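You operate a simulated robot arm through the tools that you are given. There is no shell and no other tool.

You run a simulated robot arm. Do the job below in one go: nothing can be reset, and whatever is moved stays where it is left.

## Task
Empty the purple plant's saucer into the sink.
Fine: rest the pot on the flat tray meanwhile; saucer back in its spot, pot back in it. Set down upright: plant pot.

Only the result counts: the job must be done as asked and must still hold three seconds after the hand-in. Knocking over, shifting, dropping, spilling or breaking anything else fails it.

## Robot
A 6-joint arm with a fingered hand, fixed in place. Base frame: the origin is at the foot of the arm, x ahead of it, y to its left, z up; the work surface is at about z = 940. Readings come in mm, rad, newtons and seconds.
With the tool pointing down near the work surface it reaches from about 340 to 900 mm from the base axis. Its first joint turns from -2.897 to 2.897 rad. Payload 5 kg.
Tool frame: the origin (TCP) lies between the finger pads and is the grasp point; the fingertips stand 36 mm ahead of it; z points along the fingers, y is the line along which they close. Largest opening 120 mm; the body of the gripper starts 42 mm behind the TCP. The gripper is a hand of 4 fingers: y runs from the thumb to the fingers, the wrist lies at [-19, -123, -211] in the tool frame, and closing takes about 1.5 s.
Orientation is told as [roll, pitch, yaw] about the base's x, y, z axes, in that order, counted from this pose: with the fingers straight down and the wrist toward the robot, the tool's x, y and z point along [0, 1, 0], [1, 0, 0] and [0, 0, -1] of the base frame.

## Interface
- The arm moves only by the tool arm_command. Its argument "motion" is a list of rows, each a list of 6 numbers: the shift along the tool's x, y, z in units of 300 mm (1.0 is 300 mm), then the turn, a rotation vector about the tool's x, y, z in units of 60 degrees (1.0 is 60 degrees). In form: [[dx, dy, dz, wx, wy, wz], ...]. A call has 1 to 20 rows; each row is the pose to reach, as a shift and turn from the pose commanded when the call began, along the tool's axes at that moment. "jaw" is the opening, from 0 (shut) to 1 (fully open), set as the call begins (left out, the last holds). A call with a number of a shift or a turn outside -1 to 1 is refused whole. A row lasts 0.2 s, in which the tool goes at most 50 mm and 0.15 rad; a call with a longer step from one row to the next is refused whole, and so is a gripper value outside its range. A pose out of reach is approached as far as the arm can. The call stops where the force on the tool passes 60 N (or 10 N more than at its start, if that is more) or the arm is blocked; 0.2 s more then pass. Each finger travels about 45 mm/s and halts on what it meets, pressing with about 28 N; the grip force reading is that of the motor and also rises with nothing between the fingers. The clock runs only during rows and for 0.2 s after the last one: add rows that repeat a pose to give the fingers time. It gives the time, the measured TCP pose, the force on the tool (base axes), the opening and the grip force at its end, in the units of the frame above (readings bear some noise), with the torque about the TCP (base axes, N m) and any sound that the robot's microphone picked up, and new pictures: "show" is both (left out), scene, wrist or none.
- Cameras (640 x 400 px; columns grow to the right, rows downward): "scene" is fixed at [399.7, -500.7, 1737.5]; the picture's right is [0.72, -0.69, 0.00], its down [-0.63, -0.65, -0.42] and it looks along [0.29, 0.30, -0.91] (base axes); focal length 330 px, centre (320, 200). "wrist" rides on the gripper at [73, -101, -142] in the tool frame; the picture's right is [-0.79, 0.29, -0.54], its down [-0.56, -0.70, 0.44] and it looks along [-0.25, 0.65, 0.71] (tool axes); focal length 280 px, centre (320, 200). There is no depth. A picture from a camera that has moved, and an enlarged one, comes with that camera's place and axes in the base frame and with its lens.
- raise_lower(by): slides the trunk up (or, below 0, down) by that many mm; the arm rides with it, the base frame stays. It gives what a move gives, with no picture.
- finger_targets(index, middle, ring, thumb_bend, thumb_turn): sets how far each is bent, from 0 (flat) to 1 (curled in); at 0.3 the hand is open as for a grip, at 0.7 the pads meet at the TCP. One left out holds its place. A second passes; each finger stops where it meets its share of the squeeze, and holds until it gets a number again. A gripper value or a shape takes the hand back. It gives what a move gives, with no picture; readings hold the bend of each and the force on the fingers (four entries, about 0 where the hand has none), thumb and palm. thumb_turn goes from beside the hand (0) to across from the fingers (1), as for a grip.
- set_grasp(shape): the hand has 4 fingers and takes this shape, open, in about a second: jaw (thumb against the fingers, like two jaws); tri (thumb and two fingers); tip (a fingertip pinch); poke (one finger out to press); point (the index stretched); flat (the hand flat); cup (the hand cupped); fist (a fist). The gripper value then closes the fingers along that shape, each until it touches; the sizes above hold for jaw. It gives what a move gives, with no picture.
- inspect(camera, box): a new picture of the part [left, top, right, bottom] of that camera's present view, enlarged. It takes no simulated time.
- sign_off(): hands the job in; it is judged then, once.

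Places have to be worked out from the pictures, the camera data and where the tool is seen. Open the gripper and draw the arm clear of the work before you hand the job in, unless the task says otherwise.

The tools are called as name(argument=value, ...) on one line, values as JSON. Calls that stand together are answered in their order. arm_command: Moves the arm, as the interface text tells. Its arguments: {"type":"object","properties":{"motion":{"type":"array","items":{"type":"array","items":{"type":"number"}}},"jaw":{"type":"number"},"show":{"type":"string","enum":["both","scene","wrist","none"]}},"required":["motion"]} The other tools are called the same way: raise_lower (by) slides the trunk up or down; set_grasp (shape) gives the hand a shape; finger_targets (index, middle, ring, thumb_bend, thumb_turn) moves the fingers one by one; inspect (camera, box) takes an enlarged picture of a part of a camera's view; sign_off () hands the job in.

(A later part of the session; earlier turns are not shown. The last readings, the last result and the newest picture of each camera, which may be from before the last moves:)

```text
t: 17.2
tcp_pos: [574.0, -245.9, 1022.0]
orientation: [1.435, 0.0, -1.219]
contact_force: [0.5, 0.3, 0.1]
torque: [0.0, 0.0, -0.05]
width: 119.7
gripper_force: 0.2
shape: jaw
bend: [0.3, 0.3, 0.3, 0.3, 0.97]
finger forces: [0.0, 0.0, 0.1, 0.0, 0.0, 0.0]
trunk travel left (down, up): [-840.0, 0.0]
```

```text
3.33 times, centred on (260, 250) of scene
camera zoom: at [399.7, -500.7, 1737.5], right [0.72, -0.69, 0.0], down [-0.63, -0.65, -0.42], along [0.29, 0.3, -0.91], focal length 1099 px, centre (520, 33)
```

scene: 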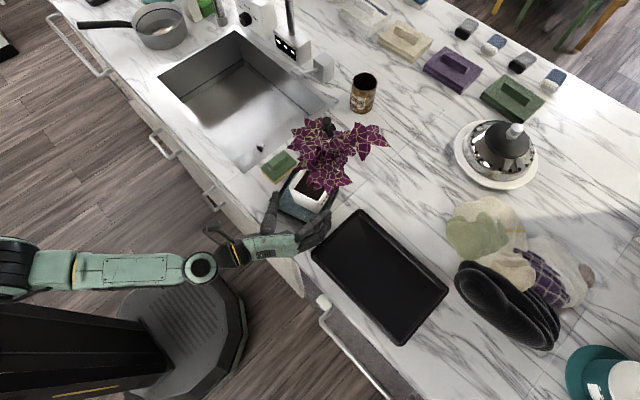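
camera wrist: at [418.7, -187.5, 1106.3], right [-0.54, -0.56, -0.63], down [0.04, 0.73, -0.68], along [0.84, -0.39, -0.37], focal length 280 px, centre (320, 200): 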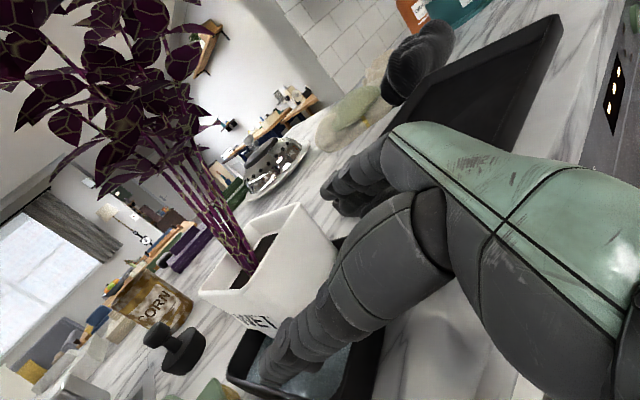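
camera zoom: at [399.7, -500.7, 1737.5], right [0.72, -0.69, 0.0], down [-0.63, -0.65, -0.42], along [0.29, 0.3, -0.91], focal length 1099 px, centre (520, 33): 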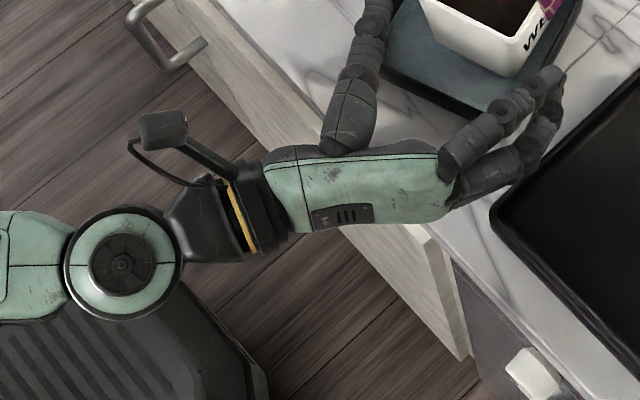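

It settled fine at (574,-246,1022) with no contact – just lag. I now advance about 34 mm toward the pot and 10 mm down in small steps.

arm_command(motion=[[-0.0173, 0, 0.02, 0, 0, 0], [-0.0173, 0, 0.05, 0, 0, 0], [-0.0173, 0, 0.085, 0, 0, 0], [-0.0173, 0, 0.117, 0, 0, 0], [-0.0173, 0, 0.117, 0, 0, 0]], show="none")

inspect(camera="scene", box=[250, 150, 350, 250])

inspect(camera="wrist", box=[150, 150, 400, 400])

```text
t: 18.4
tcp_pos: [606.8, -235.0, 1014.5]
orientation: [1.438, 0.0, -1.223]
contact_force: [0.3, 0.2, -0.3]
torque: [-0.03, 0.0, -0.04]
width: 119.7
gripper_force: 0.1
shape: jaw
bend: [0.3, 0.3, 0.3, 0.3, 0.97]
finger forces: [0.0, 0.0, 0.1, 0.0, 0.1, 0.1]
trunk travel left (down, up): [-840.0, 0.0]
```

```text
4.00 times, centred on (300, 200) of scene
camera zoom: at [399.7, -500.7, 1737.5], right [0.72, -0.69, 0.0], down [-0.63, -0.65, -0.42], along [0.29, 0.3, -0.91], focal length 1319 px, centre (400, 200)
```

zoom: 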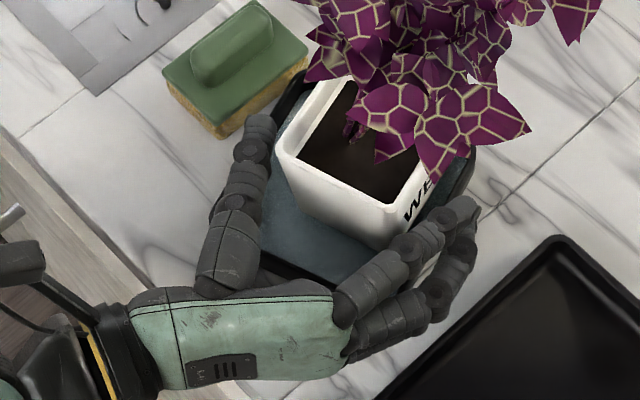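

```text
1.60 times, centred on (275, 275) of wrist
camera zoom: at [448.0, -184.0, 1104.2], right [-0.51, -0.49, -0.71], down [0.1, 0.78, -0.62], along [0.86, -0.38, -0.34], focal length 449 px, centre (392, 80)
```

zoom: 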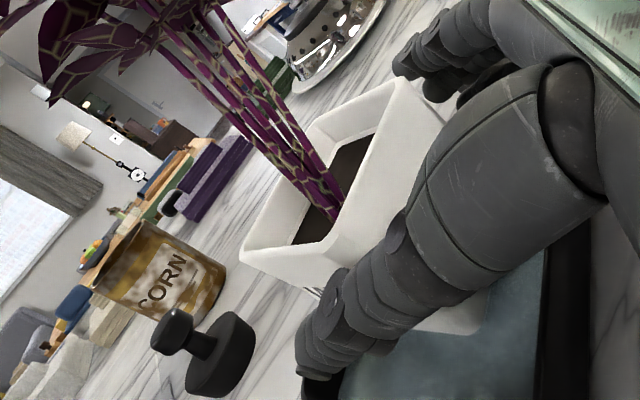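

The fingers now reach about 40 mm along the right face and the thumb lies beside the left face with no contact. I close the hand.

arm_command(motion=[[0, 0, 0, 0, 0, 0], [0, 0, 0, 0, 0, 0], [0, 0, 0, 0, 0, 0], [0, 0, 0, 0, 0, 0], [0, 0, 0, 0, 0, 0], [0, 0, 0, 0, 0, 0], [0, 0, 0, 0, 0, 0], [0, 0, 0, 0, 0, 0]], jaw=0, show="none")

inspect(camera="scene", box=[250, 150, 350, 250])

inspect(camera="wrist", box=[150, 150, 400, 400])

```text
t: 20.2
tcp_pos: [606.5, -234.1, 1014.0]
orientation: [1.436, -0.002, -1.22]
contact_force: [-0.2, -1.8, 2.0]
torque: [-0.27, -0.16, 0.01]
width: 89.2
gripper_force: 28.0
shape: jaw
bend: [0.73, 0.43, 0.4, 0.36, 0.98]
finger forces: [17.0, 9.7, 4.7, 0.0, 30.0, 0.1]
trunk travel left (down, up): [-840.0, 0.0]
```

```text
4.00 times, centred on (300, 200) of scene
camera zoom: at [399.7, -500.7, 1737.5], right [0.72, -0.69, 0.0], down [-0.63, -0.65, -0.42], along [0.29, 0.3, -0.91], focal length 1319 px, centre (400, 200)
```

zoom: 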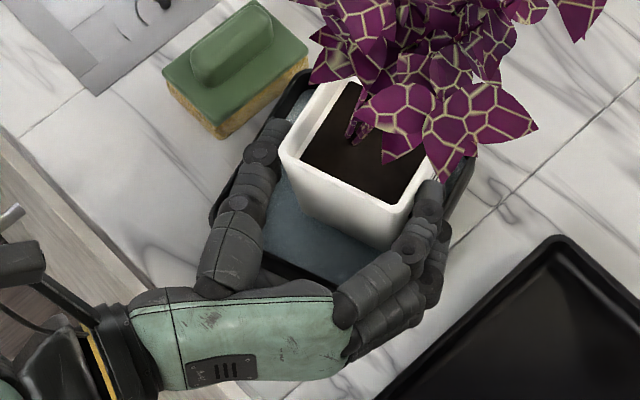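

```text
1.60 times, centred on (275, 275) of wrist
camera zoom: at [447.9, -184.4, 1104.4], right [-0.51, -0.49, -0.71], down [0.1, 0.78, -0.62], along [0.86, -0.38, -0.34], focal length 449 px, centre (392, 80)
```

zoom: 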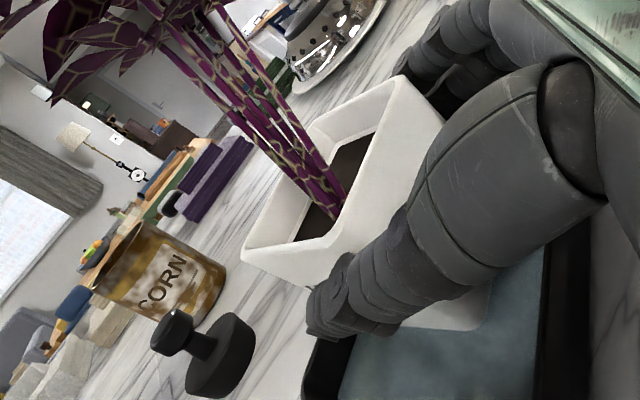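

The lateral forces balance (fingers 31 N against thumb 30 N), so all fingers seem to press the right face. I try a small 8 mm lift and look.

arm_command(motion=[[0.0132, 0, -0.0019, 0, 0, 0], [0.0264, 0, -0.0037, 0, 0, 0], [0.0264, 0, -0.0037, 0, 0, 0]], show="none")

inspect(camera="scene", box=[250, 150, 350, 250])

inspect(camera="wrist", box=[150, 150, 400, 400])

```text
t: 21.1
tcp_pos: [606.5, -235.0, 1020.5]
orientation: [1.435, -0.002, -1.222]
contact_force: [0.4, 0.3, -5.0]
torque: [-0.08, 0.22, -0.02]
width: 89.4
gripper_force: 27.8
shape: jaw
bend: [0.73, 0.43, 0.4, 0.36, 0.98]
finger forces: [15.9, 9.8, 3.9, 0.0, 30.5, 0.1]
trunk travel left (down, up): [-840.0, 0.0]
```

```text
4.00 times, centred on (300, 200) of scene
camera zoom: at [399.7, -500.7, 1737.5], right [0.72, -0.69, 0.0], down [-0.63, -0.65, -0.42], along [0.29, 0.3, -0.91], focal length 1319 px, centre (400, 200)
```

zoom: 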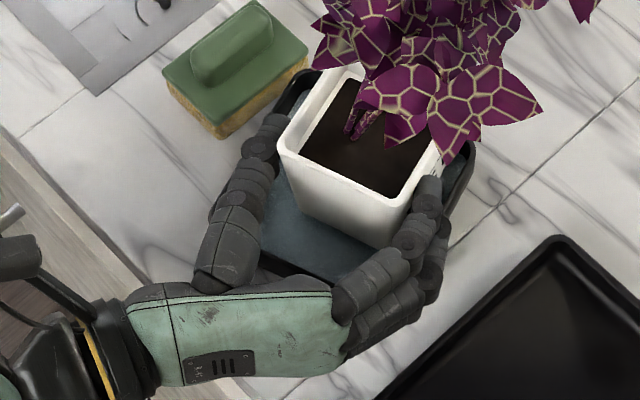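

```text
1.60 times, centred on (275, 275) of wrist
camera zoom: at [447.9, -183.9, 1111.3], right [-0.51, -0.49, -0.71], down [0.1, 0.78, -0.62], along [0.86, -0.38, -0.35], focal length 449 px, centre (392, 80)
```

zoom: 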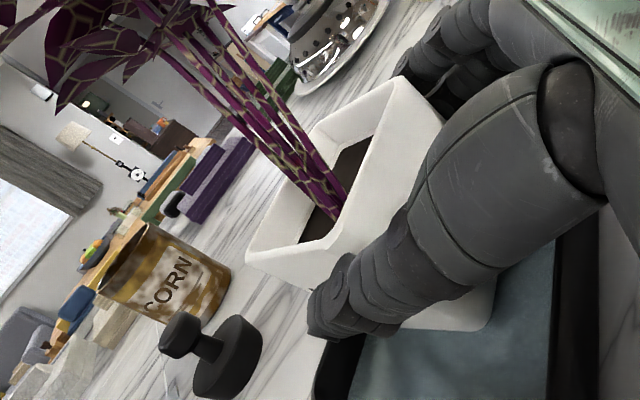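

The pot comes up with the hand (about 5 N load), holding well. I lift another 25 mm and check again.

arm_command(motion=[[0.0264, 0, -0.0037, 0, 0, 0], [0.0528, 0, -0.0074, 0, 0, 0], [0.0825, 0, -0.0116, 0, 0, 0], [0.0825, 0, -0.0116, 0, 0, 0]], show="both")

inspect(camera="scene", box=[250, 150, 350, 250])

inspect(camera="wrist", box=[150, 150, 400, 400])

```text
t: 22.1
tcp_pos: [606.5, -234.1, 1045.3]
orientation: [1.435, -0.002, -1.222]
contact_force: [0.0, -0.6, -5.9]
torque: [-0.09, 0.2, 0.01]
width: 89.4
gripper_force: 28.0
shape: jaw
bend: [0.73, 0.43, 0.4, 0.36, 0.98]
finger forces: [15.9, 9.8, 3.8, 0.1, 30.5, 0.0]
trunk travel left (down, up): [-840.0, 0.0]
camera wrist: at [447.6, -183.4, 1137.0], right [-0.51, -0.49, -0.71], down [0.1, 0.78, -0.62], along [0.86, -0.38, -0.34], focal length 280 px, centre (320, 200)
```

scene: 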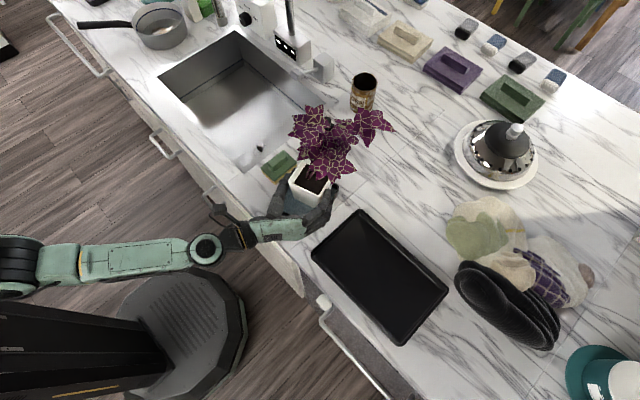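
wrist: 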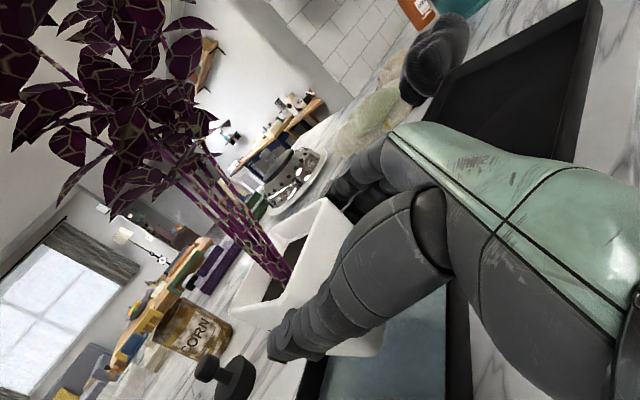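

```text
4.00 times, centred on (300, 200) of scene
camera zoom: at [399.7, -500.7, 1737.5], right [0.72, -0.69, 0.0], down [-0.63, -0.65, -0.42], along [0.29, 0.3, -0.91], focal length 1319 px, centre (400, 200)
```

zoom: 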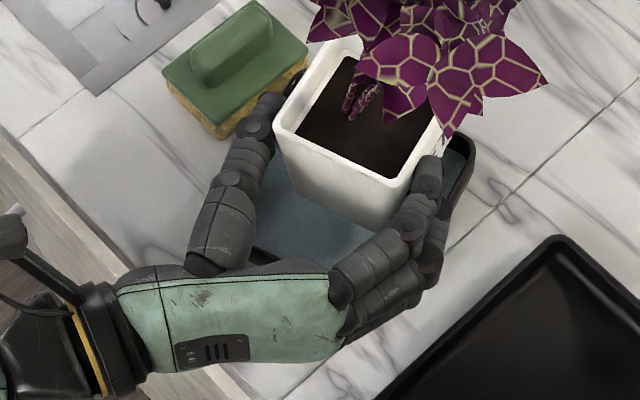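

```text
1.60 times, centred on (275, 275) of wrist
camera zoom: at [447.6, -183.4, 1137.0], right [-0.51, -0.49, -0.71], down [0.1, 0.78, -0.62], along [0.86, -0.38, -0.34], focal length 449 px, centre (392, 80)
```

zoom: 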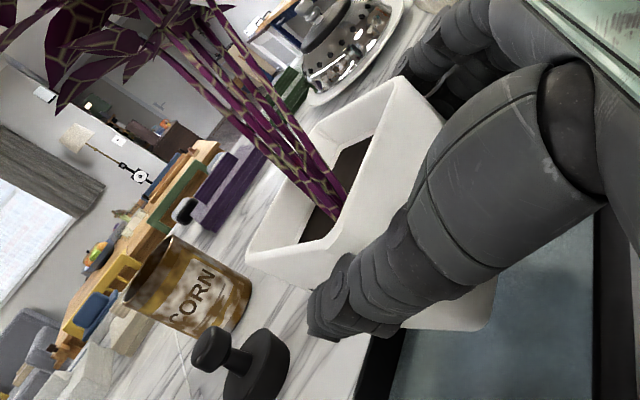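

The pot is held firmly (5.9 N, about 0.6 kg) and clear of the saucer. I raise it another 40 mm and carry it slowly toward -y over the tray, aiming the pot at about (621,-500).

arm_command(motion=[[0.044, 0, -0.0062, 0, 0, 0], [0.088, 0, -0.0123, 0, 0, 0], [0.132, 0, -0.0185, 0, 0, 0], [0.1268, 0.0834, -0.0554, 0, 0, 0], [0.1216, 0.1668, -0.0923, 0, 0, 0], [0.1164, 0.2502, -0.1292, 0, 0, 0], [0.1112, 0.3336, -0.1661, 0, 0, 0], [0.106, 0.417, -0.203, 0, 0, 0], [0.1008, 0.5004, -0.2399, 0, 0, 0], [0.0956, 0.5838, -0.2768, 0, 0, 0], [0.0904, 0.6672, -0.3137, 0, 0, 0], [0.0852, 0.7506, -0.3506, 0, 0, 0], [0.08, 0.834, -0.3875, 0, 0, 0], [0.08, 0.834, -0.3875, 0, 0, 0]], show="both")

inspect(camera="scene", box=[290, 190, 450, 350])

inspect(camera="scene", box=[250, 140, 350, 240])

```text
t: 25.1
tcp_pos: [585.7, -505.3, 1090.1]
orientation: [1.435, -0.004, -1.222]
contact_force: [-0.6, 0.4, -5.4]
torque: [-0.1, 0.23, -0.04]
width: 89.4
gripper_force: 28.0
shape: jaw
bend: [0.73, 0.43, 0.4, 0.36, 0.98]
finger forces: [15.5, 9.6, 4.2, 0.0, 30.3, 0.0]
trunk travel left (down, up): [-840.0, 0.0]
camera wrist: at [428.2, -455.3, 1180.8], right [-0.51, -0.49, -0.71], down [0.1, 0.78, -0.62], along [0.86, -0.38, -0.34], focal length 280 px, centre (320, 200)
```

scene: 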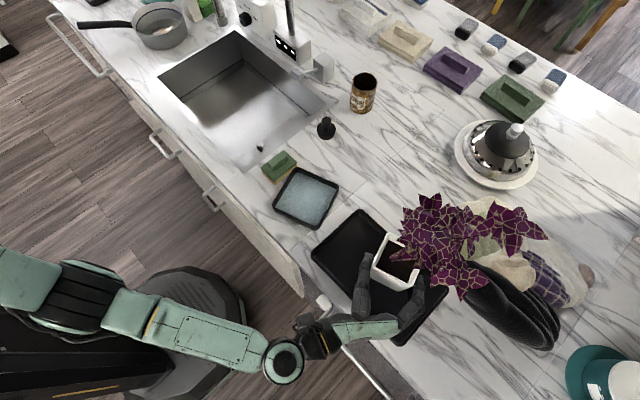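
wrist: 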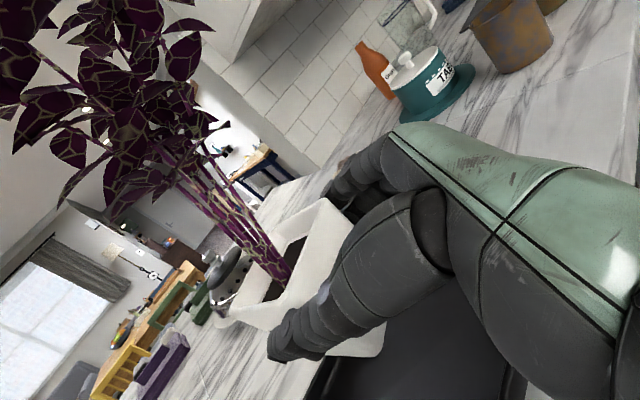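

```text
2.50 times, centred on (370, 270) of scene
camera zoom: at [399.7, -500.7, 1737.5], right [0.72, -0.69, 0.0], down [-0.63, -0.65, -0.42], along [0.29, 0.3, -0.91], focal length 824 px, centre (195, 25)
```

zoom: 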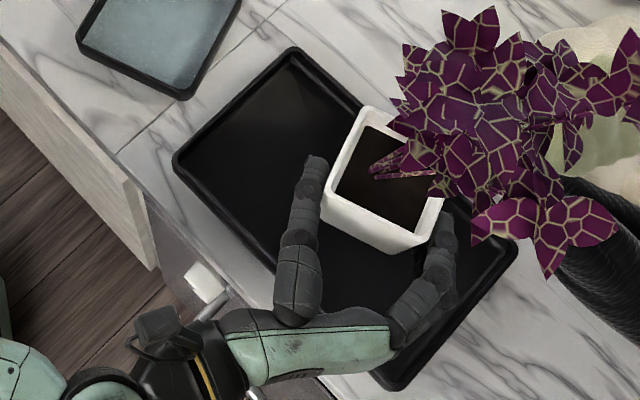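

```text
4.00 times, centred on (300, 190) of scene
camera zoom: at [399.7, -500.7, 1737.5], right [0.72, -0.69, 0.0], down [-0.63, -0.65, -0.42], along [0.29, 0.3, -0.91], focal length 1319 px, centre (400, 240)
```

zoom: 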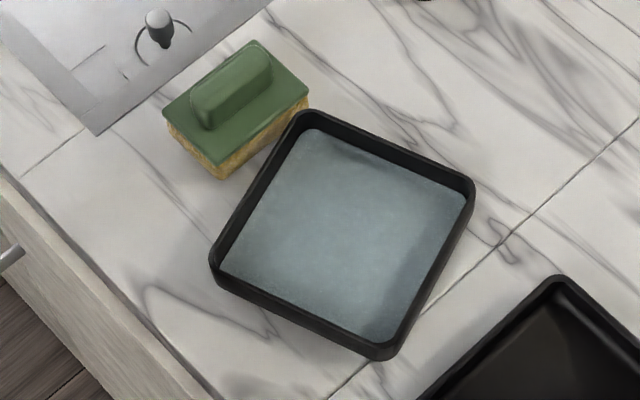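

The saucer is now uncovered and full of water: centre about (623.5,-211), side about 134 mm, yaw 18.5°. The pot hangs over the tray at about (620,-497); I lower it 64 mm, staying about 10 mm above contact.

arm_command(motion=[[-0.0528, 0, 0.0074, 0, 0, 0], [-0.1056, 0, 0.0148, 0, 0, 0], [-0.1584, 0, 0.0222, 0, 0, 0], [-0.2112, 0, 0.0297, 0, 0, 0], [-0.2112, 0, 0.0297, 0, 0, 0]], show="none")

inspect(camera="scene", box=[310, 200, 430, 320])

inspect(camera="wrist", box=[0, 0, 640, 400])

```text
t: 26.2
tcp_pos: [585.7, -507.6, 1023.2]
orientation: [1.435, -0.002, -1.224]
contact_force: [-0.2, 0.2, -5.9]
torque: [-0.13, 0.22, -0.02]
width: 89.0
gripper_force: 28.4
shape: jaw
bend: [0.73, 0.43, 0.4, 0.36, 0.98]
finger forces: [15.7, 9.7, 4.5, 0.1, 30.7, 0.1]
trunk travel left (down, up): [-840.0, 0.0]
```

```text
3.33 times, centred on (370, 260) of scene
camera zoom: at [399.7, -500.7, 1737.5], right [0.72, -0.69, 0.0], down [-0.63, -0.65, -0.42], along [0.29, 0.3, -0.91], focal length 1099 px, centre (153, 0)
```

zoom: 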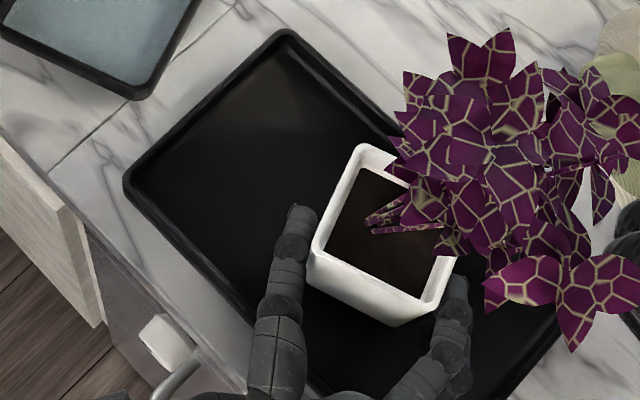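

```text
1.00 times, centred on (320, 200) of wrist (not enlarged: the box is as wide or as high as the picture)
camera zoom: at [426.9, -455.9, 1113.8], right [-0.51, -0.49, -0.71], down [0.1, 0.78, -0.62], along [0.86, -0.39, -0.34], focal length 280 px, centre (320, 200)
```

zoom: 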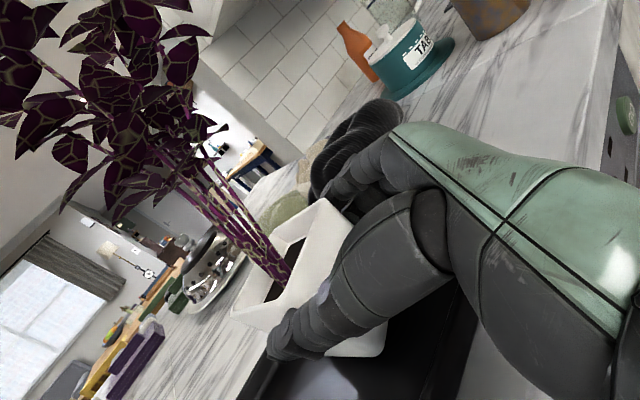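

Still in free air at z=1023. I continue down in small steps, watching the load.

arm_command(motion=[[-0.0099, 0, 0.0014, 0, 0, 0], [-0.0198, 0, 0.0028, 0, 0, 0], [-0.0198, 0, 0.0028, 0, 0, 0]], show="none")

```text
t: 27.1
tcp_pos: [584.9, -507.1, 1020.7]
orientation: [1.434, -0.001, -1.222]
contact_force: [0.2, 0.0, -5.0]
torque: [-0.11, 0.23, -0.03]
width: 89.0
gripper_force: 28.0
shape: jaw
bend: [0.73, 0.43, 0.4, 0.36, 0.98]
finger forces: [15.6, 9.7, 4.3, 0.1, 30.6, 0.1]
out of reach, approached as far as the arm can: row 2, 3
trunk travel left (down, up): [-840.0, 0.0]
```

The arm reached its limit here, so I use the trunk for the last few millimetres down.

raise_lower(by=-4)

```text
t: 27.6
tcp_pos: [584.4, -506.4, 1018.4]
orientation: [1.436, -0.004, -1.223]
contact_force: [-1.1, -0.7, -1.0]
torque: [-0.07, 0.01, 0.0]
width: 89.5
gripper_force: 27.5
shape: jaw
bend: [0.73, 0.43, 0.4, 0.36, 0.98]
finger forces: [16.3, 9.5, 3.5, 0.1, 30.8, 0.0]
trunk travel left (down, up): [-836.0, 4.0]
```

The load dropped from 5 N to 1 N: the pot is touching the tray. One or two more millimetres.

raise_lower(by=-2)

inspect(camera="scene", box=[310, 200, 430, 320])

inspect(camera="wrist", box=[150, 150, 400, 400])

```text
t: 28.1
tcp_pos: [583.4, -505.5, 1017.2]
orientation: [1.436, -0.003, -1.223]
contact_force: [-2.3, -0.5, 0.8]
torque: [-0.12, -0.16, -0.07]
width: 89.3
gripper_force: 28.3
shape: jaw
bend: [0.73, 0.43, 0.41, 0.36, 0.98]
finger forces: [16.9, 9.4, 3.3, 0.0, 31.0, 0.0]
trunk travel left (down, up): [-834.0, 6.0]
```

```text
3.33 times, centred on (370, 260) of scene
camera zoom: at [399.7, -500.7, 1737.5], right [0.72, -0.69, 0.0], down [-0.63, -0.65, -0.42], along [0.29, 0.3, -0.91], focal length 1099 px, centre (153, 0)
```

zoom: 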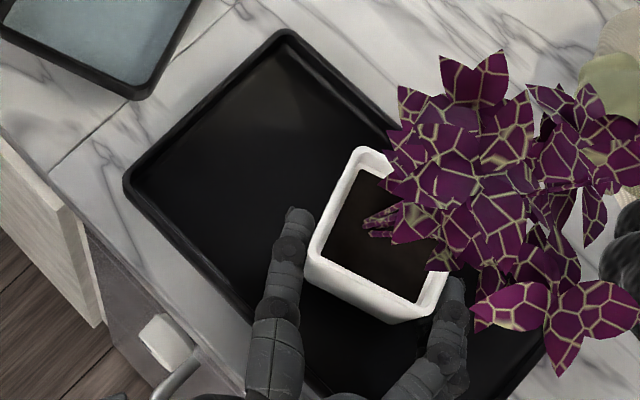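

```text
1.60 times, centred on (275, 275) of wrist
camera zoom: at [425.8, -455.7, 1107.4], right [-0.51, -0.49, -0.71], down [0.1, 0.78, -0.62], along [0.86, -0.39, -0.34], focal length 449 px, centre (392, 80)
```

zoom: 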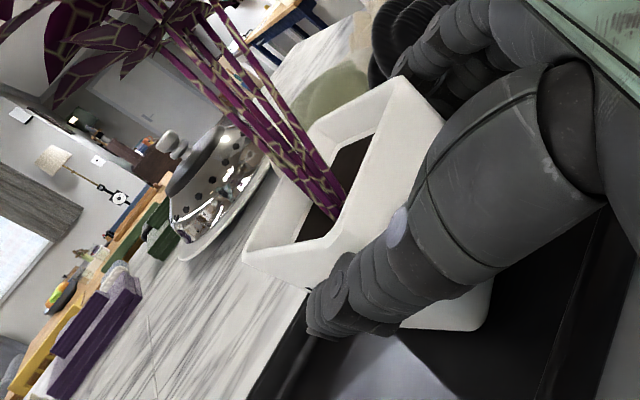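

Now the tray carries the pot (force +0.8 N). I open the hand slowly with the arm holding still.

arm_command(motion=[[0, 0, 0, 0, 0, 0], [0, 0, 0, 0, 0, 0], [0, 0, 0, 0, 0, 0], [0, 0, 0, 0, 0, 0], [0, 0, 0, 0, 0, 0], [0, 0, 0, 0, 0, 0], [0, 0, 0, 0, 0, 0], [0, 0, 0, 0, 0, 0]], jaw=1, show="both")

inspect(camera="scene", box=[310, 200, 430, 320])

```text
t: 29.9
tcp_pos: [584.0, -505.9, 1016.4]
orientation: [1.436, 0.0, -1.221]
contact_force: [0.7, 0.2, 0.4]
torque: [0.04, -0.01, 0.04]
width: 119.2
gripper_force: 0.0
shape: jaw
bend: [0.3, 0.3, 0.3, 0.3, 0.98]
finger forces: [0.0, 0.0, 0.0, 0.0, 0.0, 0.0]
trunk travel left (down, up): [-834.0, 6.0]
camera wrist: at [426.2, -455.3, 1106.9], right [-0.51, -0.49, -0.71], down [0.1, 0.78, -0.62], along [0.86, -0.38, -0.34], focal length 280 px, centre (320, 200)
```

scene: 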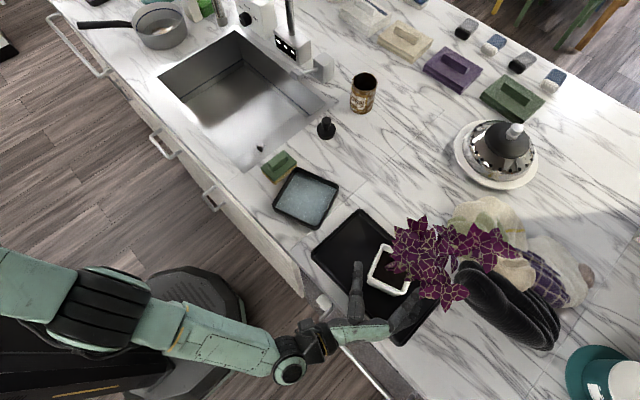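
wrist: 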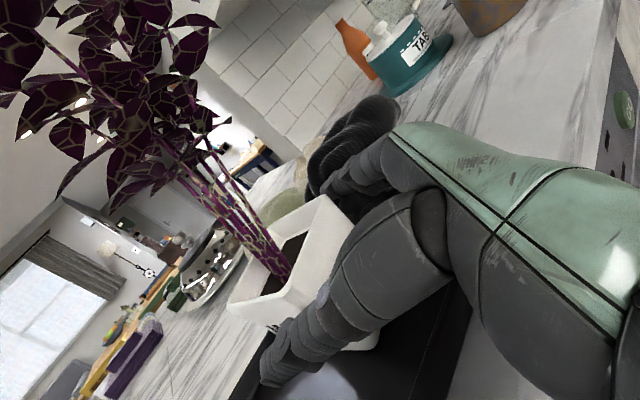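

```text
3.33 times, centred on (370, 260) of scene
camera zoom: at [399.7, -500.7, 1737.5], right [0.72, -0.69, 0.0], down [-0.63, -0.65, -0.42], along [0.29, 0.3, -0.91], focal length 1099 px, centre (153, 0)
```

zoom: 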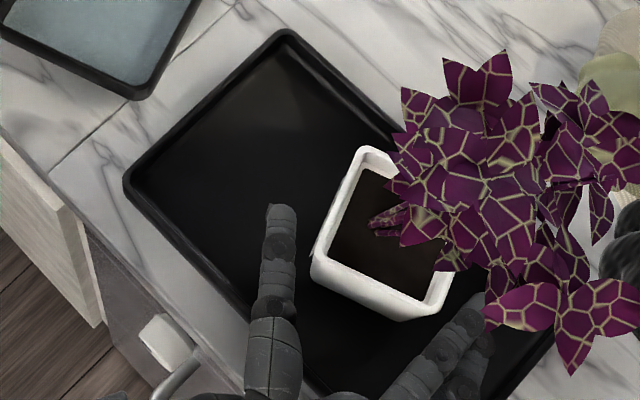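

The pot stands upright and free on the tray. I withdraw the hand straight back toward the robot, rising slightly.

arm_command(motion=[[0.012, 0, -0.03, 0, 0, 0], [0.018, 0, -0.1, 0, 0, 0], [0.022, 0, -0.17, 0, 0, 0], [0.0245, 0, -0.24, 0, 0, 0], [0.0245, 0, -0.306, 0, 0, 0], [0.0245, 0, -0.306, 0, 0, 0]], show="both")

```text
t: 31.3
tcp_pos: [499.8, -537.4, 1033.2]
orientation: [1.434, 0.0, -1.222]
contact_force: [0.2, -0.6, 0.1]
torque: [-0.02, -0.02, -0.02]
width: 119.6
gripper_force: 0.0
shape: jaw
bend: [0.3, 0.3, 0.3, 0.3, 0.98]
finger forces: [0.1, 0.0, 0.1, 0.0, 0.0, 0.1]
trunk travel left (down, up): [-834.0, 6.0]
camera wrist: at [341.2, -486.2, 1125.3], right [-0.51, -0.49, -0.71], down [0.1, 0.78, -0.62], along [0.86, -0.38, -0.34], focal length 280 px, centre (320, 200)
```

scene: 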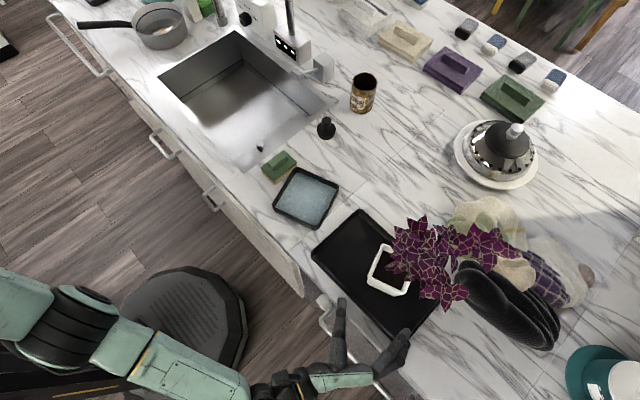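
wrist: 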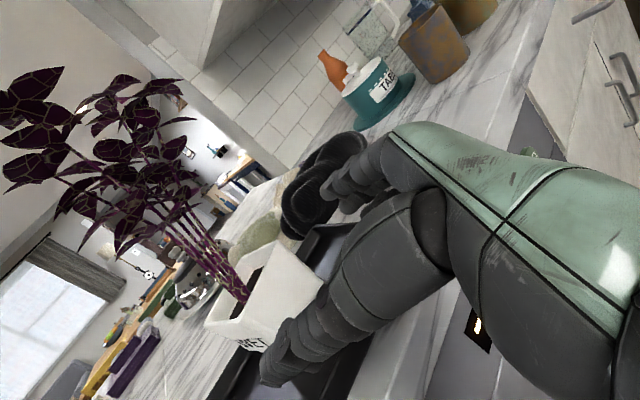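

The pot rests on the tray and the hand is clear. I enlarge the saucer and its surroundings to plan the rim pinch and record its exact spot.

inspect(camera="scene", box=[262, 160, 350, 238])

inspect(camera="scene", box=[340, 210, 440, 320])

inspect(camera="scene", box=[220, 0, 380, 120])

```text
5.13 times, centred on (306, 199) of scene
camera zoom: at [399.7, -500.7, 1737.5], right [0.72, -0.69, 0.0], down [-0.63, -0.65, -0.42], along [0.29, 0.3, -0.91], focal length 1691 px, centre (392, 205)
```

zoom: 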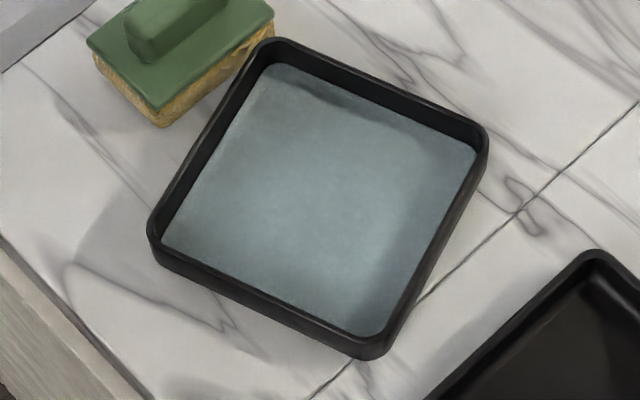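

```text
3.64 times, centred on (390, 265) of scene
camera zoom: at [399.7, -500.7, 1737.5], right [0.72, -0.69, 0.0], down [-0.63, -0.65, -0.42], along [0.29, 0.3, -0.91], focal length 1199 px, centre (66, -36)
```

zoom: 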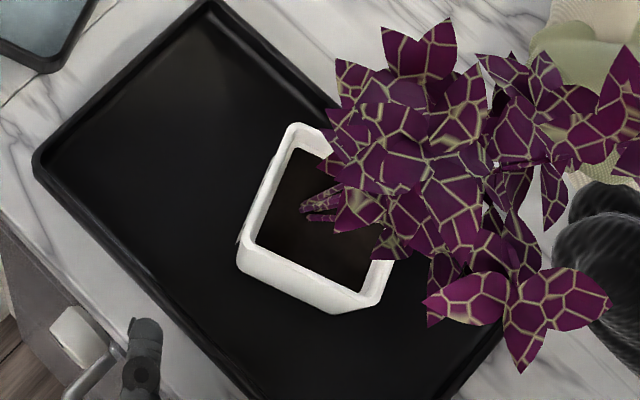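

```text
3.33 times, centred on (300, 60) of scene
camera zoom: at [399.7, -500.7, 1737.5], right [0.72, -0.69, 0.0], down [-0.63, -0.65, -0.42], along [0.29, 0.3, -0.91], focal length 1099 px, centre (387, 667)
```

zoom: 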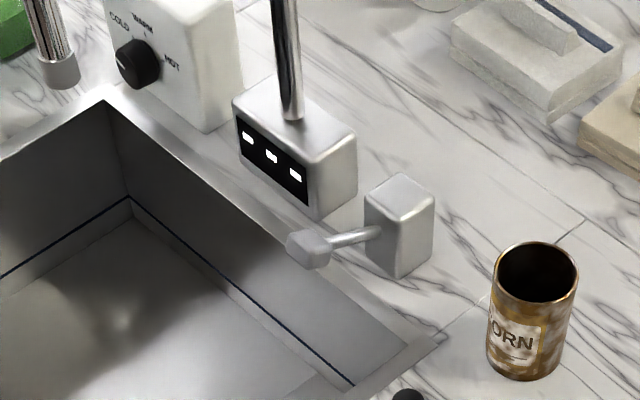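

With the plant set aside, I plan to pinch the saucer's front wall (thumb outside, fingers inside) and later roll it over the sink's near-right part, away from the spout. First I rehearse the pouring pose empty: up and away from the plant, toward +y.

arm_command(motion=[[0.0513, -0.003, -0.1137, 0, 0, 0], [0.198, -0.0075, -0.147, 0, 0, 0], [0.345, -0.012, -0.18, 0, 0, 0], [0.357, -0.1375, -0.1248, 0, 0, 0], [0.368, -0.263, -0.0697, 0, 0, 0], [0.38, -0.3885, -0.0145, 0, 0, 0], [0.392, -0.514, 0.0407, 0, 0, 0], [0.4035, -0.6395, 0.0958, 0, 0, 0], [0.415, -0.765, 0.151, 0, 0, 0]], show="scene")

```text
t: 33.3
tcp_pos: [479.4, -301.1, 1153.5]
orientation: [1.437, -0.004, -1.222]
contact_force: [0.4, 0.0, 0.3]
torque: [-0.01, 0.02, -0.01]
width: 119.8
gripper_force: 0.1
shape: jaw
bend: [0.3, 0.3, 0.3, 0.3, 0.98]
finger forces: [0.0, 0.0, 0.1, 0.0, 0.0, 0.0]
trunk travel left (down, up): [-834.0, 6.0]
```

scene: 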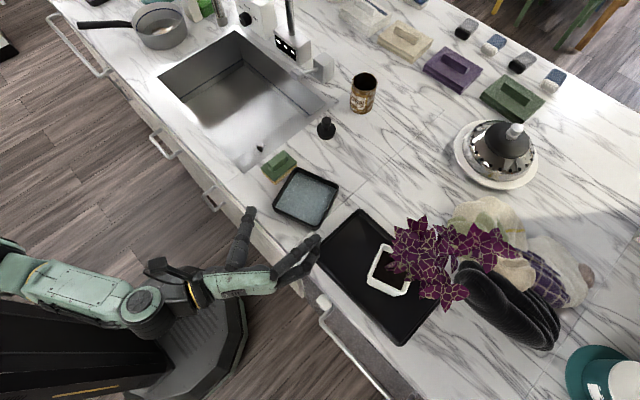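

The way is clear. Next leg of the rehearsal: toward the sink while yawing the hand 30° to the left.

arm_command(motion=[[0.005, -0.1105, 0.088, 0.0825, 0, -0.0116], [0.01, -0.221, 0.176, 0.165, 0, -0.0232], [0.0145, -0.3315, 0.2645, 0.2475, 0, -0.0348], [0.019, -0.442, 0.353, 0.33, 0, -0.0463], [0.024, -0.5525, 0.441, 0.4125, 0, -0.0579], [0.029, -0.663, 0.529, 0.495, 0, -0.0695], [0.029, -0.663, 0.529, 0.495, 0, -0.0695]], show="both")

```text
t: 34.9
tcp_pos: [561.8, -59.3, 1142.5]
orientation: [1.433, -0.004, -0.698]
contact_force: [-0.4, 0.4, -0.6]
torque: [0.0, 0.0, 0.0]
width: 120.0
gripper_force: 0.1
shape: jaw
bend: [0.3, 0.3, 0.3, 0.3, 0.98]
finger forces: [0.0, 0.0, 0.0, 0.0, 0.1, 0.0]
trunk travel left (down, up): [-834.0, 6.0]
camera wrist: at [398.1, -93.7, 1233.7], right [-0.19, -0.68, -0.71], down [-0.3, 0.73, -0.62], along [0.93, 0.09, -0.34], focal length 280 px, centre (320, 200)
```

scene: 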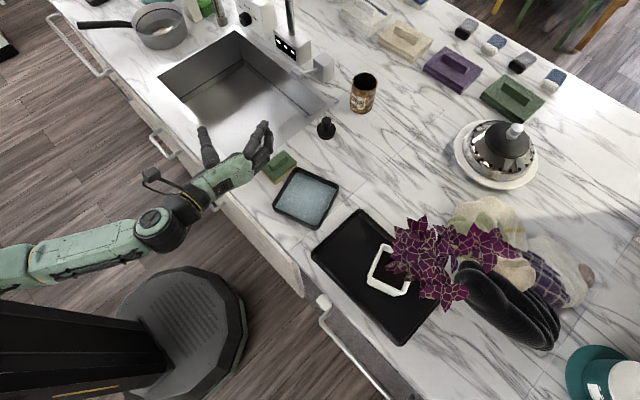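
wrist: 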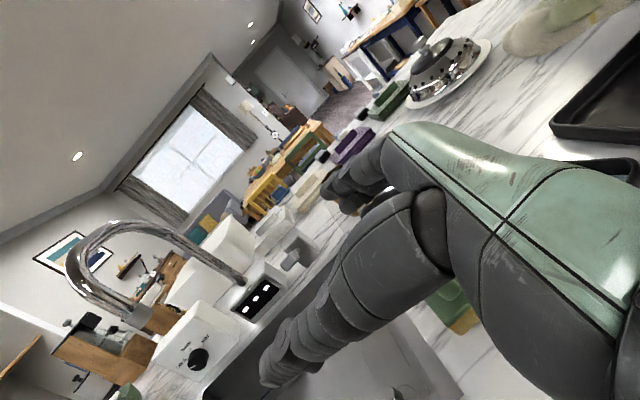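

The gooseneck spout ends at about (742,219,1170), so pouring near (640,110) with the saucer swung toward +x,-y leaves about 100 mm clearance. I continue the rehearsal to (640,110,1080) and then tilt past vertical.

arm_command(motion=[[-0.0242, -0.0326, 0.1242, 0, 0, 0], [-0.0484, -0.0652, 0.2484, 0, 0, 0], [-0.0726, -0.0978, 0.3726, 0, 0, 0], [-0.0968, -0.1304, 0.4968, 0, 0, 0], [-0.121, -0.163, 0.621, 0, 0, 0], [-0.121, -0.163, 0.621, 0, 0.117, 0], [-0.121, -0.163, 0.621, 0, 0.234, 0], [-0.121, -0.163, 0.621, 0, 0.35, 0], [-0.121, -0.163, 0.621, 0, 0.467, 0], [-0.121, -0.163, 0.621, 0, 0.467, 0], [-0.121, -0.163, 0.621, 0, 0.467, 0]], show="both")

```text
t: 37.3
tcp_pos: [640.9, 86.9, 1085.0]
orientation: [1.915, -0.006, -0.681]
contact_force: [-0.1, -0.5, -0.3]
torque: [0.01, -0.01, 0.0]
width: 119.8
gripper_force: 0.0
shape: jaw
bend: [0.3, 0.3, 0.3, 0.3, 0.98]
finger forces: [0.1, 0.0, 0.1, 0.0, 0.0, 0.0]
out of reach, approached as far as the arm can: row 6, 7, 8, 9, 10, 11
trunk travel left (down, up): [-834.0, 6.0]
camera wrist: at [461.5, 27.7, 1105.2], right [0.07, -0.37, -0.92], down [-0.16, 0.91, -0.38], along [0.98, 0.18, 0.01], focal length 280 px, centre (320, 200)
```

scene: 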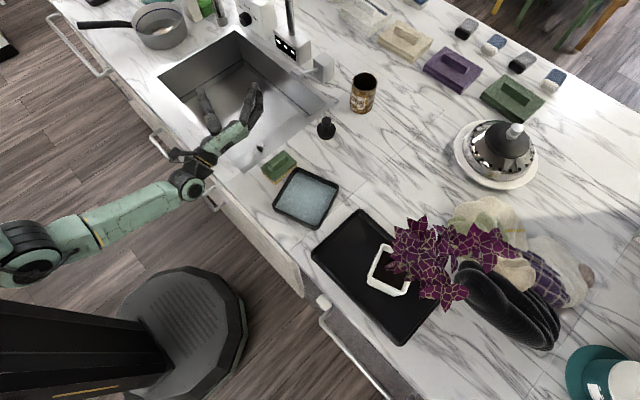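
wrist: 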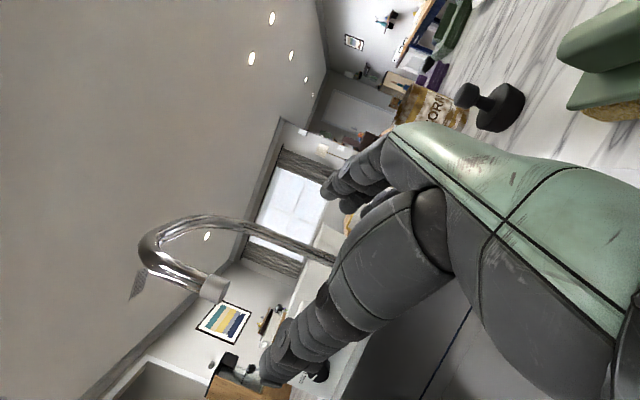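

The 110° tilt is feasible there (about 20 mm short in y, still within the sink). I now come back: lift, and turn the fingers back down in two steps.

arm_command(motion=[[0.0569, 0.0137, -0.0459, 0, 0, 0], [0.1137, 0.0274, -0.0917, 0, -0.133, 0], [0.1706, 0.0411, -0.1376, 0, -0.267, 0], [0.2274, 0.0549, -0.1834, 0, -0.4, 0], [0.2843, 0.0686, -0.2293, 0, -0.533, 0], [0.3411, 0.0823, -0.2751, 0, -0.667, 0], [0.398, 0.096, -0.321, 0, -0.8, 0], [0.398, 0.096, -0.321, 0, -0.933, 0], [0.398, 0.096, -0.321, 0, -0.933, 0]], show="none")

```text
t: 39.3
tcp_pos: [576.2, -34.7, 1163.5]
orientation: [0.942, -0.003, -0.7]
contact_force: [0.8, 1.7, 0.6]
torque: [0.01, 0.0, 0.03]
width: 120.0
gripper_force: 0.1
shape: jaw
bend: [0.3, 0.3, 0.3, 0.3, 0.98]
finger forces: [0.0, 0.0, 0.0, 0.0, 0.0, 0.0]
trunk travel left (down, up): [-834.0, 6.0]
```

Good. Now I finish turning the fingers straight down while moving over toward the saucer's front edge, at z≈1120.

arm_command(motion=[[-0.0657, 0.0509, -0.0556, 0, -0.1286, 0], [-0.1314, 0.1017, -0.1111, 0, -0.2571, 0], [-0.1971, 0.1526, -0.1667, 0, -0.3857, 0], [-0.2629, 0.2034, -0.2223, 0, -0.5143, 0], [-0.3286, 0.2543, -0.2779, 0, -0.6429, 0], [-0.3943, 0.3051, -0.3334, 0, -0.7714, 0], [-0.46, 0.356, -0.389, 0, -0.9, 0], [-0.46, 0.356, -0.389, 0, -0.9, 0]], show="none")

```text
t: 41.1
tcp_pos: [541.5, -236.1, 1121.7]
orientation: [0.002, -0.004, -0.699]
contact_force: [0.5, -0.8, 0.2]
torque: [-0.02, -0.03, 0.04]
width: 120.0
gripper_force: 0.0
shape: jaw
bend: [0.3, 0.3, 0.3, 0.3, 0.98]
finger forces: [0.1, 0.0, 0.0, 0.1, 0.0, 0.0]
trunk travel left (down, up): [-834.0, 6.0]
```

Now I yaw the hand by +58.5° to line up with the saucer's front wall, and close the empty hand to see where the pads meet.

arm_command(motion=[[0, 0, 0, 0, 0, -0.122], [0, 0, 0, 0, 0, -0.244], [0, 0, 0, 0, 0, -0.366], [0, 0, 0, 0, 0, -0.4875], [0, 0, 0, 0, 0, -0.609], [0, 0, 0, 0, 0, -0.731], [0, 0, 0, 0, 0, -0.853], [0, 0, 0, 0, 0, -0.975], [0, 0, 0, 0, 0, -0.975]], jaw=0, show="both")

inspect(camera="wrist", box=[160, 100, 480, 400])

inspect(camera="scene", box=[230, 150, 350, 270])

```text
t: 43.1
tcp_pos: [546.0, -236.2, 1122.1]
orientation: [-0.002, -0.005, 0.322]
contact_force: [0.9, 0.1, 0.3]
torque: [-0.02, 0.01, 0.01]
width: 0.0
gripper_force: 27.9
shape: jaw
bend: [0.7, 0.7, 0.7, 0.55, 1.0]
finger forces: [0.0, 0.0, 0.0, 0.0, 0.1, 0.0]
trunk travel left (down, up): [-834.0, 6.0]
camera wrist: at [425.3, -200.1, 1263.5], right [0.52, -0.66, 0.55], down [-0.48, -0.75, -0.45], along [0.7, -0.03, -0.71], focal length 280 px, centre (320, 200)
```

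scene: 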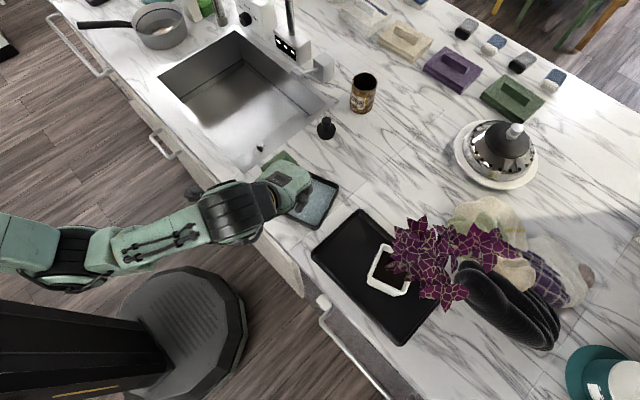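
wrist: 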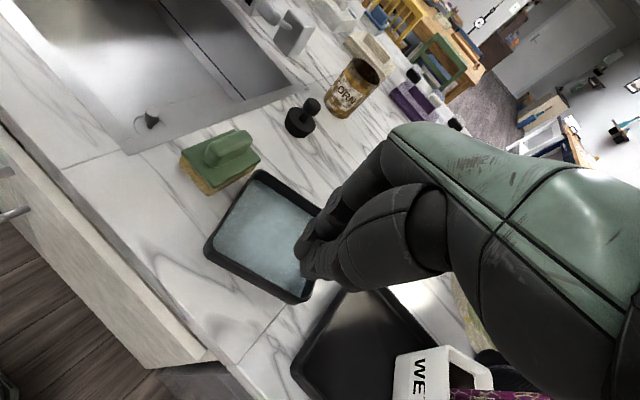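

```text
1.33 times, centred on (320, 250) of wrist
camera zoom: at [425.3, -200.1, 1263.5], right [0.52, -0.66, 0.55], down [-0.48, -0.75, -0.45], along [0.7, -0.03, -0.71], focal length 374 px, centre (320, 133)
```

zoom: 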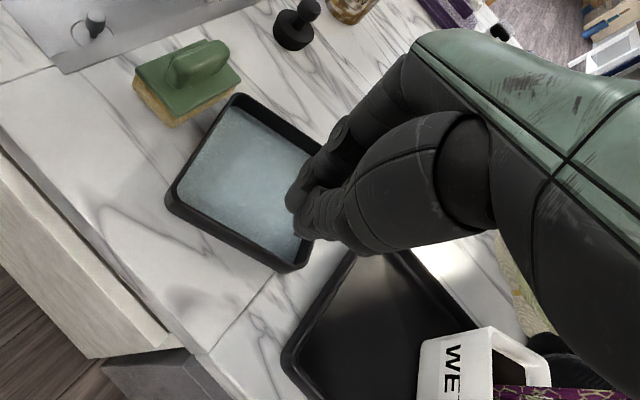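

```text
3.33 times, centred on (290, 210) of scene
camera zoom: at [399.7, -500.7, 1737.5], right [0.72, -0.69, 0.0], down [-0.63, -0.65, -0.42], along [0.29, 0.3, -0.91], focal length 1099 px, centre (420, 167)
```

zoom: 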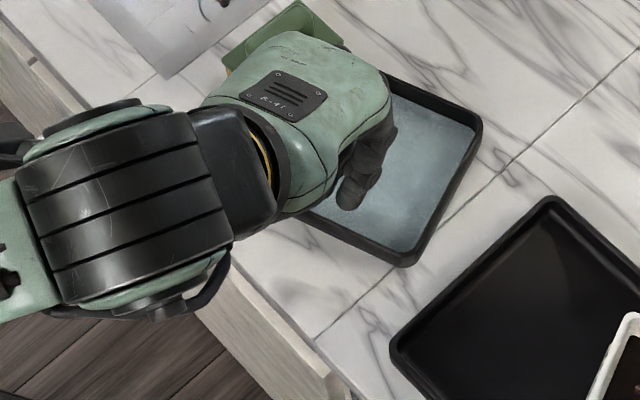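

The closed fingertips meet about 30 mm ahead of the TCP. A thin-rim pinch would let the saucer sag, so instead I'll hold it from inside: lower half-closed fingers into its middle and spread them against the front and back inner walls, so the load hangs centred. I open the hand to about 66 mm, move over the saucer's centre and go down to z=1020.

arm_command(motion=[[0, 0.1, 0, 0, 0, 0], [0, 0.19, 0, 0, 0, 0], [0, 0.271, 0, 0, 0, 0], [0, 0.271, 0.11, 0, 0, 0], [0, 0.271, 0.22, 0, 0, 0], [0, 0.271, 0.34, 0, 0, 0], [0, 0.271, 0.34, 0, 0, 0], [0, 0.271, 0.34, 0, 0, 0]], jaw=0.55, show="both")

inspect(camera="wrist", box=[160, 160, 480, 400])

inspect(camera="scene", box=[230, 150, 350, 270])

```text
t: 44.9
tcp_pos: [623.8, -211.5, 1018.2]
orientation: [-0.002, -0.005, 0.323]
contact_force: [-0.5, -0.3, 1.2]
torque: [-0.02, 0.0, 0.0]
width: 65.9
gripper_force: 0.1
shape: jaw
bend: [0.74, 0.43, 0.4, 0.68, 1.0]
finger forces: [0.1, 0.0, 0.1, 0.0, 0.1, 0.0]
trunk travel left (down, up): [-834.0, 6.0]
camera wrist: at [503.0, -174.1, 1159.4], right [0.52, -0.66, 0.54], down [-0.48, -0.75, -0.44], along [0.7, -0.03, -0.71], focal length 280 px, centre (320, 200)
```

scene: 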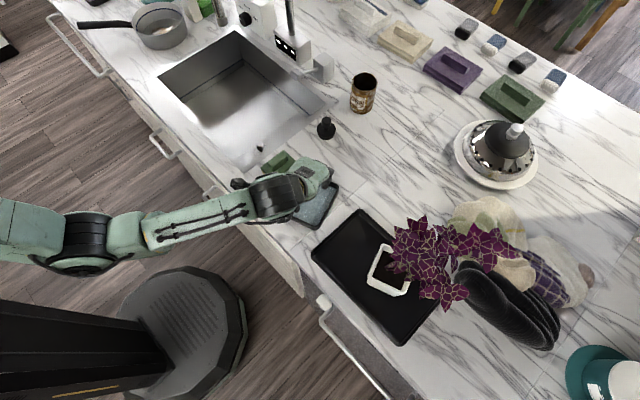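
wrist: 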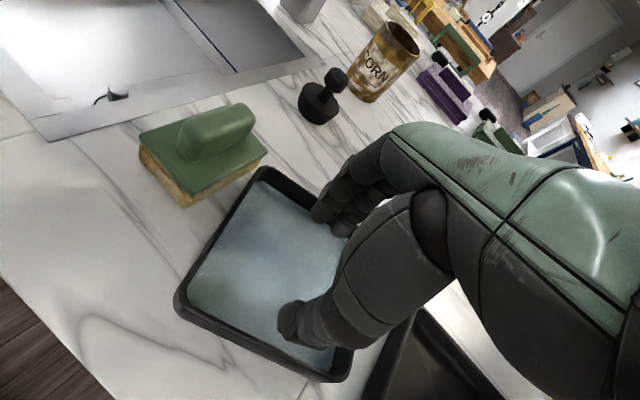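

```text
1.67 times, centred on (320, 280) of wrist
camera zoom: at [503.0, -174.1, 1159.4], right [0.52, -0.66, 0.54], down [-0.48, -0.75, -0.44], along [0.7, -0.03, -0.71], focal length 467 px, centre (320, 67)
```

zoom: 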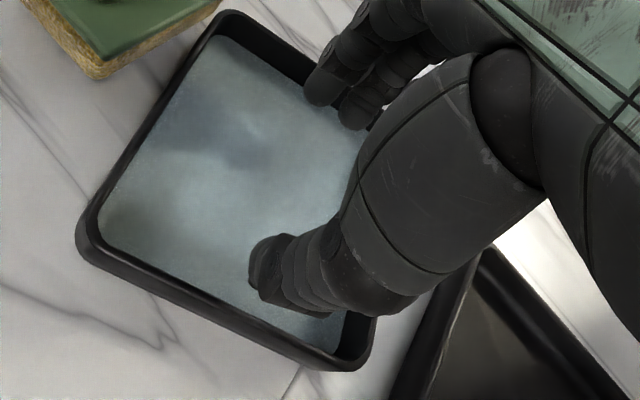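

```text
3.33 times, centred on (290, 210) of scene
camera zoom: at [399.7, -500.7, 1737.5], right [0.72, -0.69, 0.0], down [-0.63, -0.65, -0.42], along [0.29, 0.3, -0.91], focal length 1099 px, centre (420, 167)
```

zoom: 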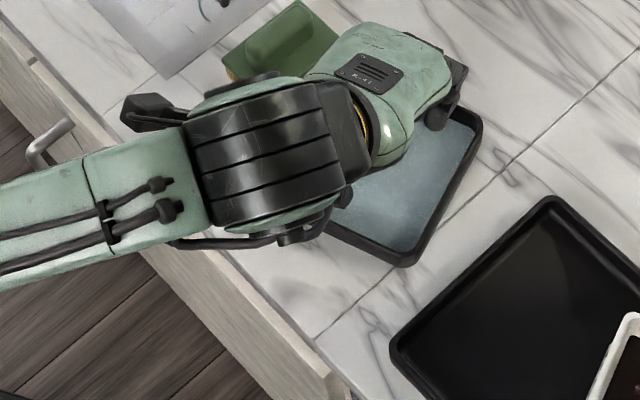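

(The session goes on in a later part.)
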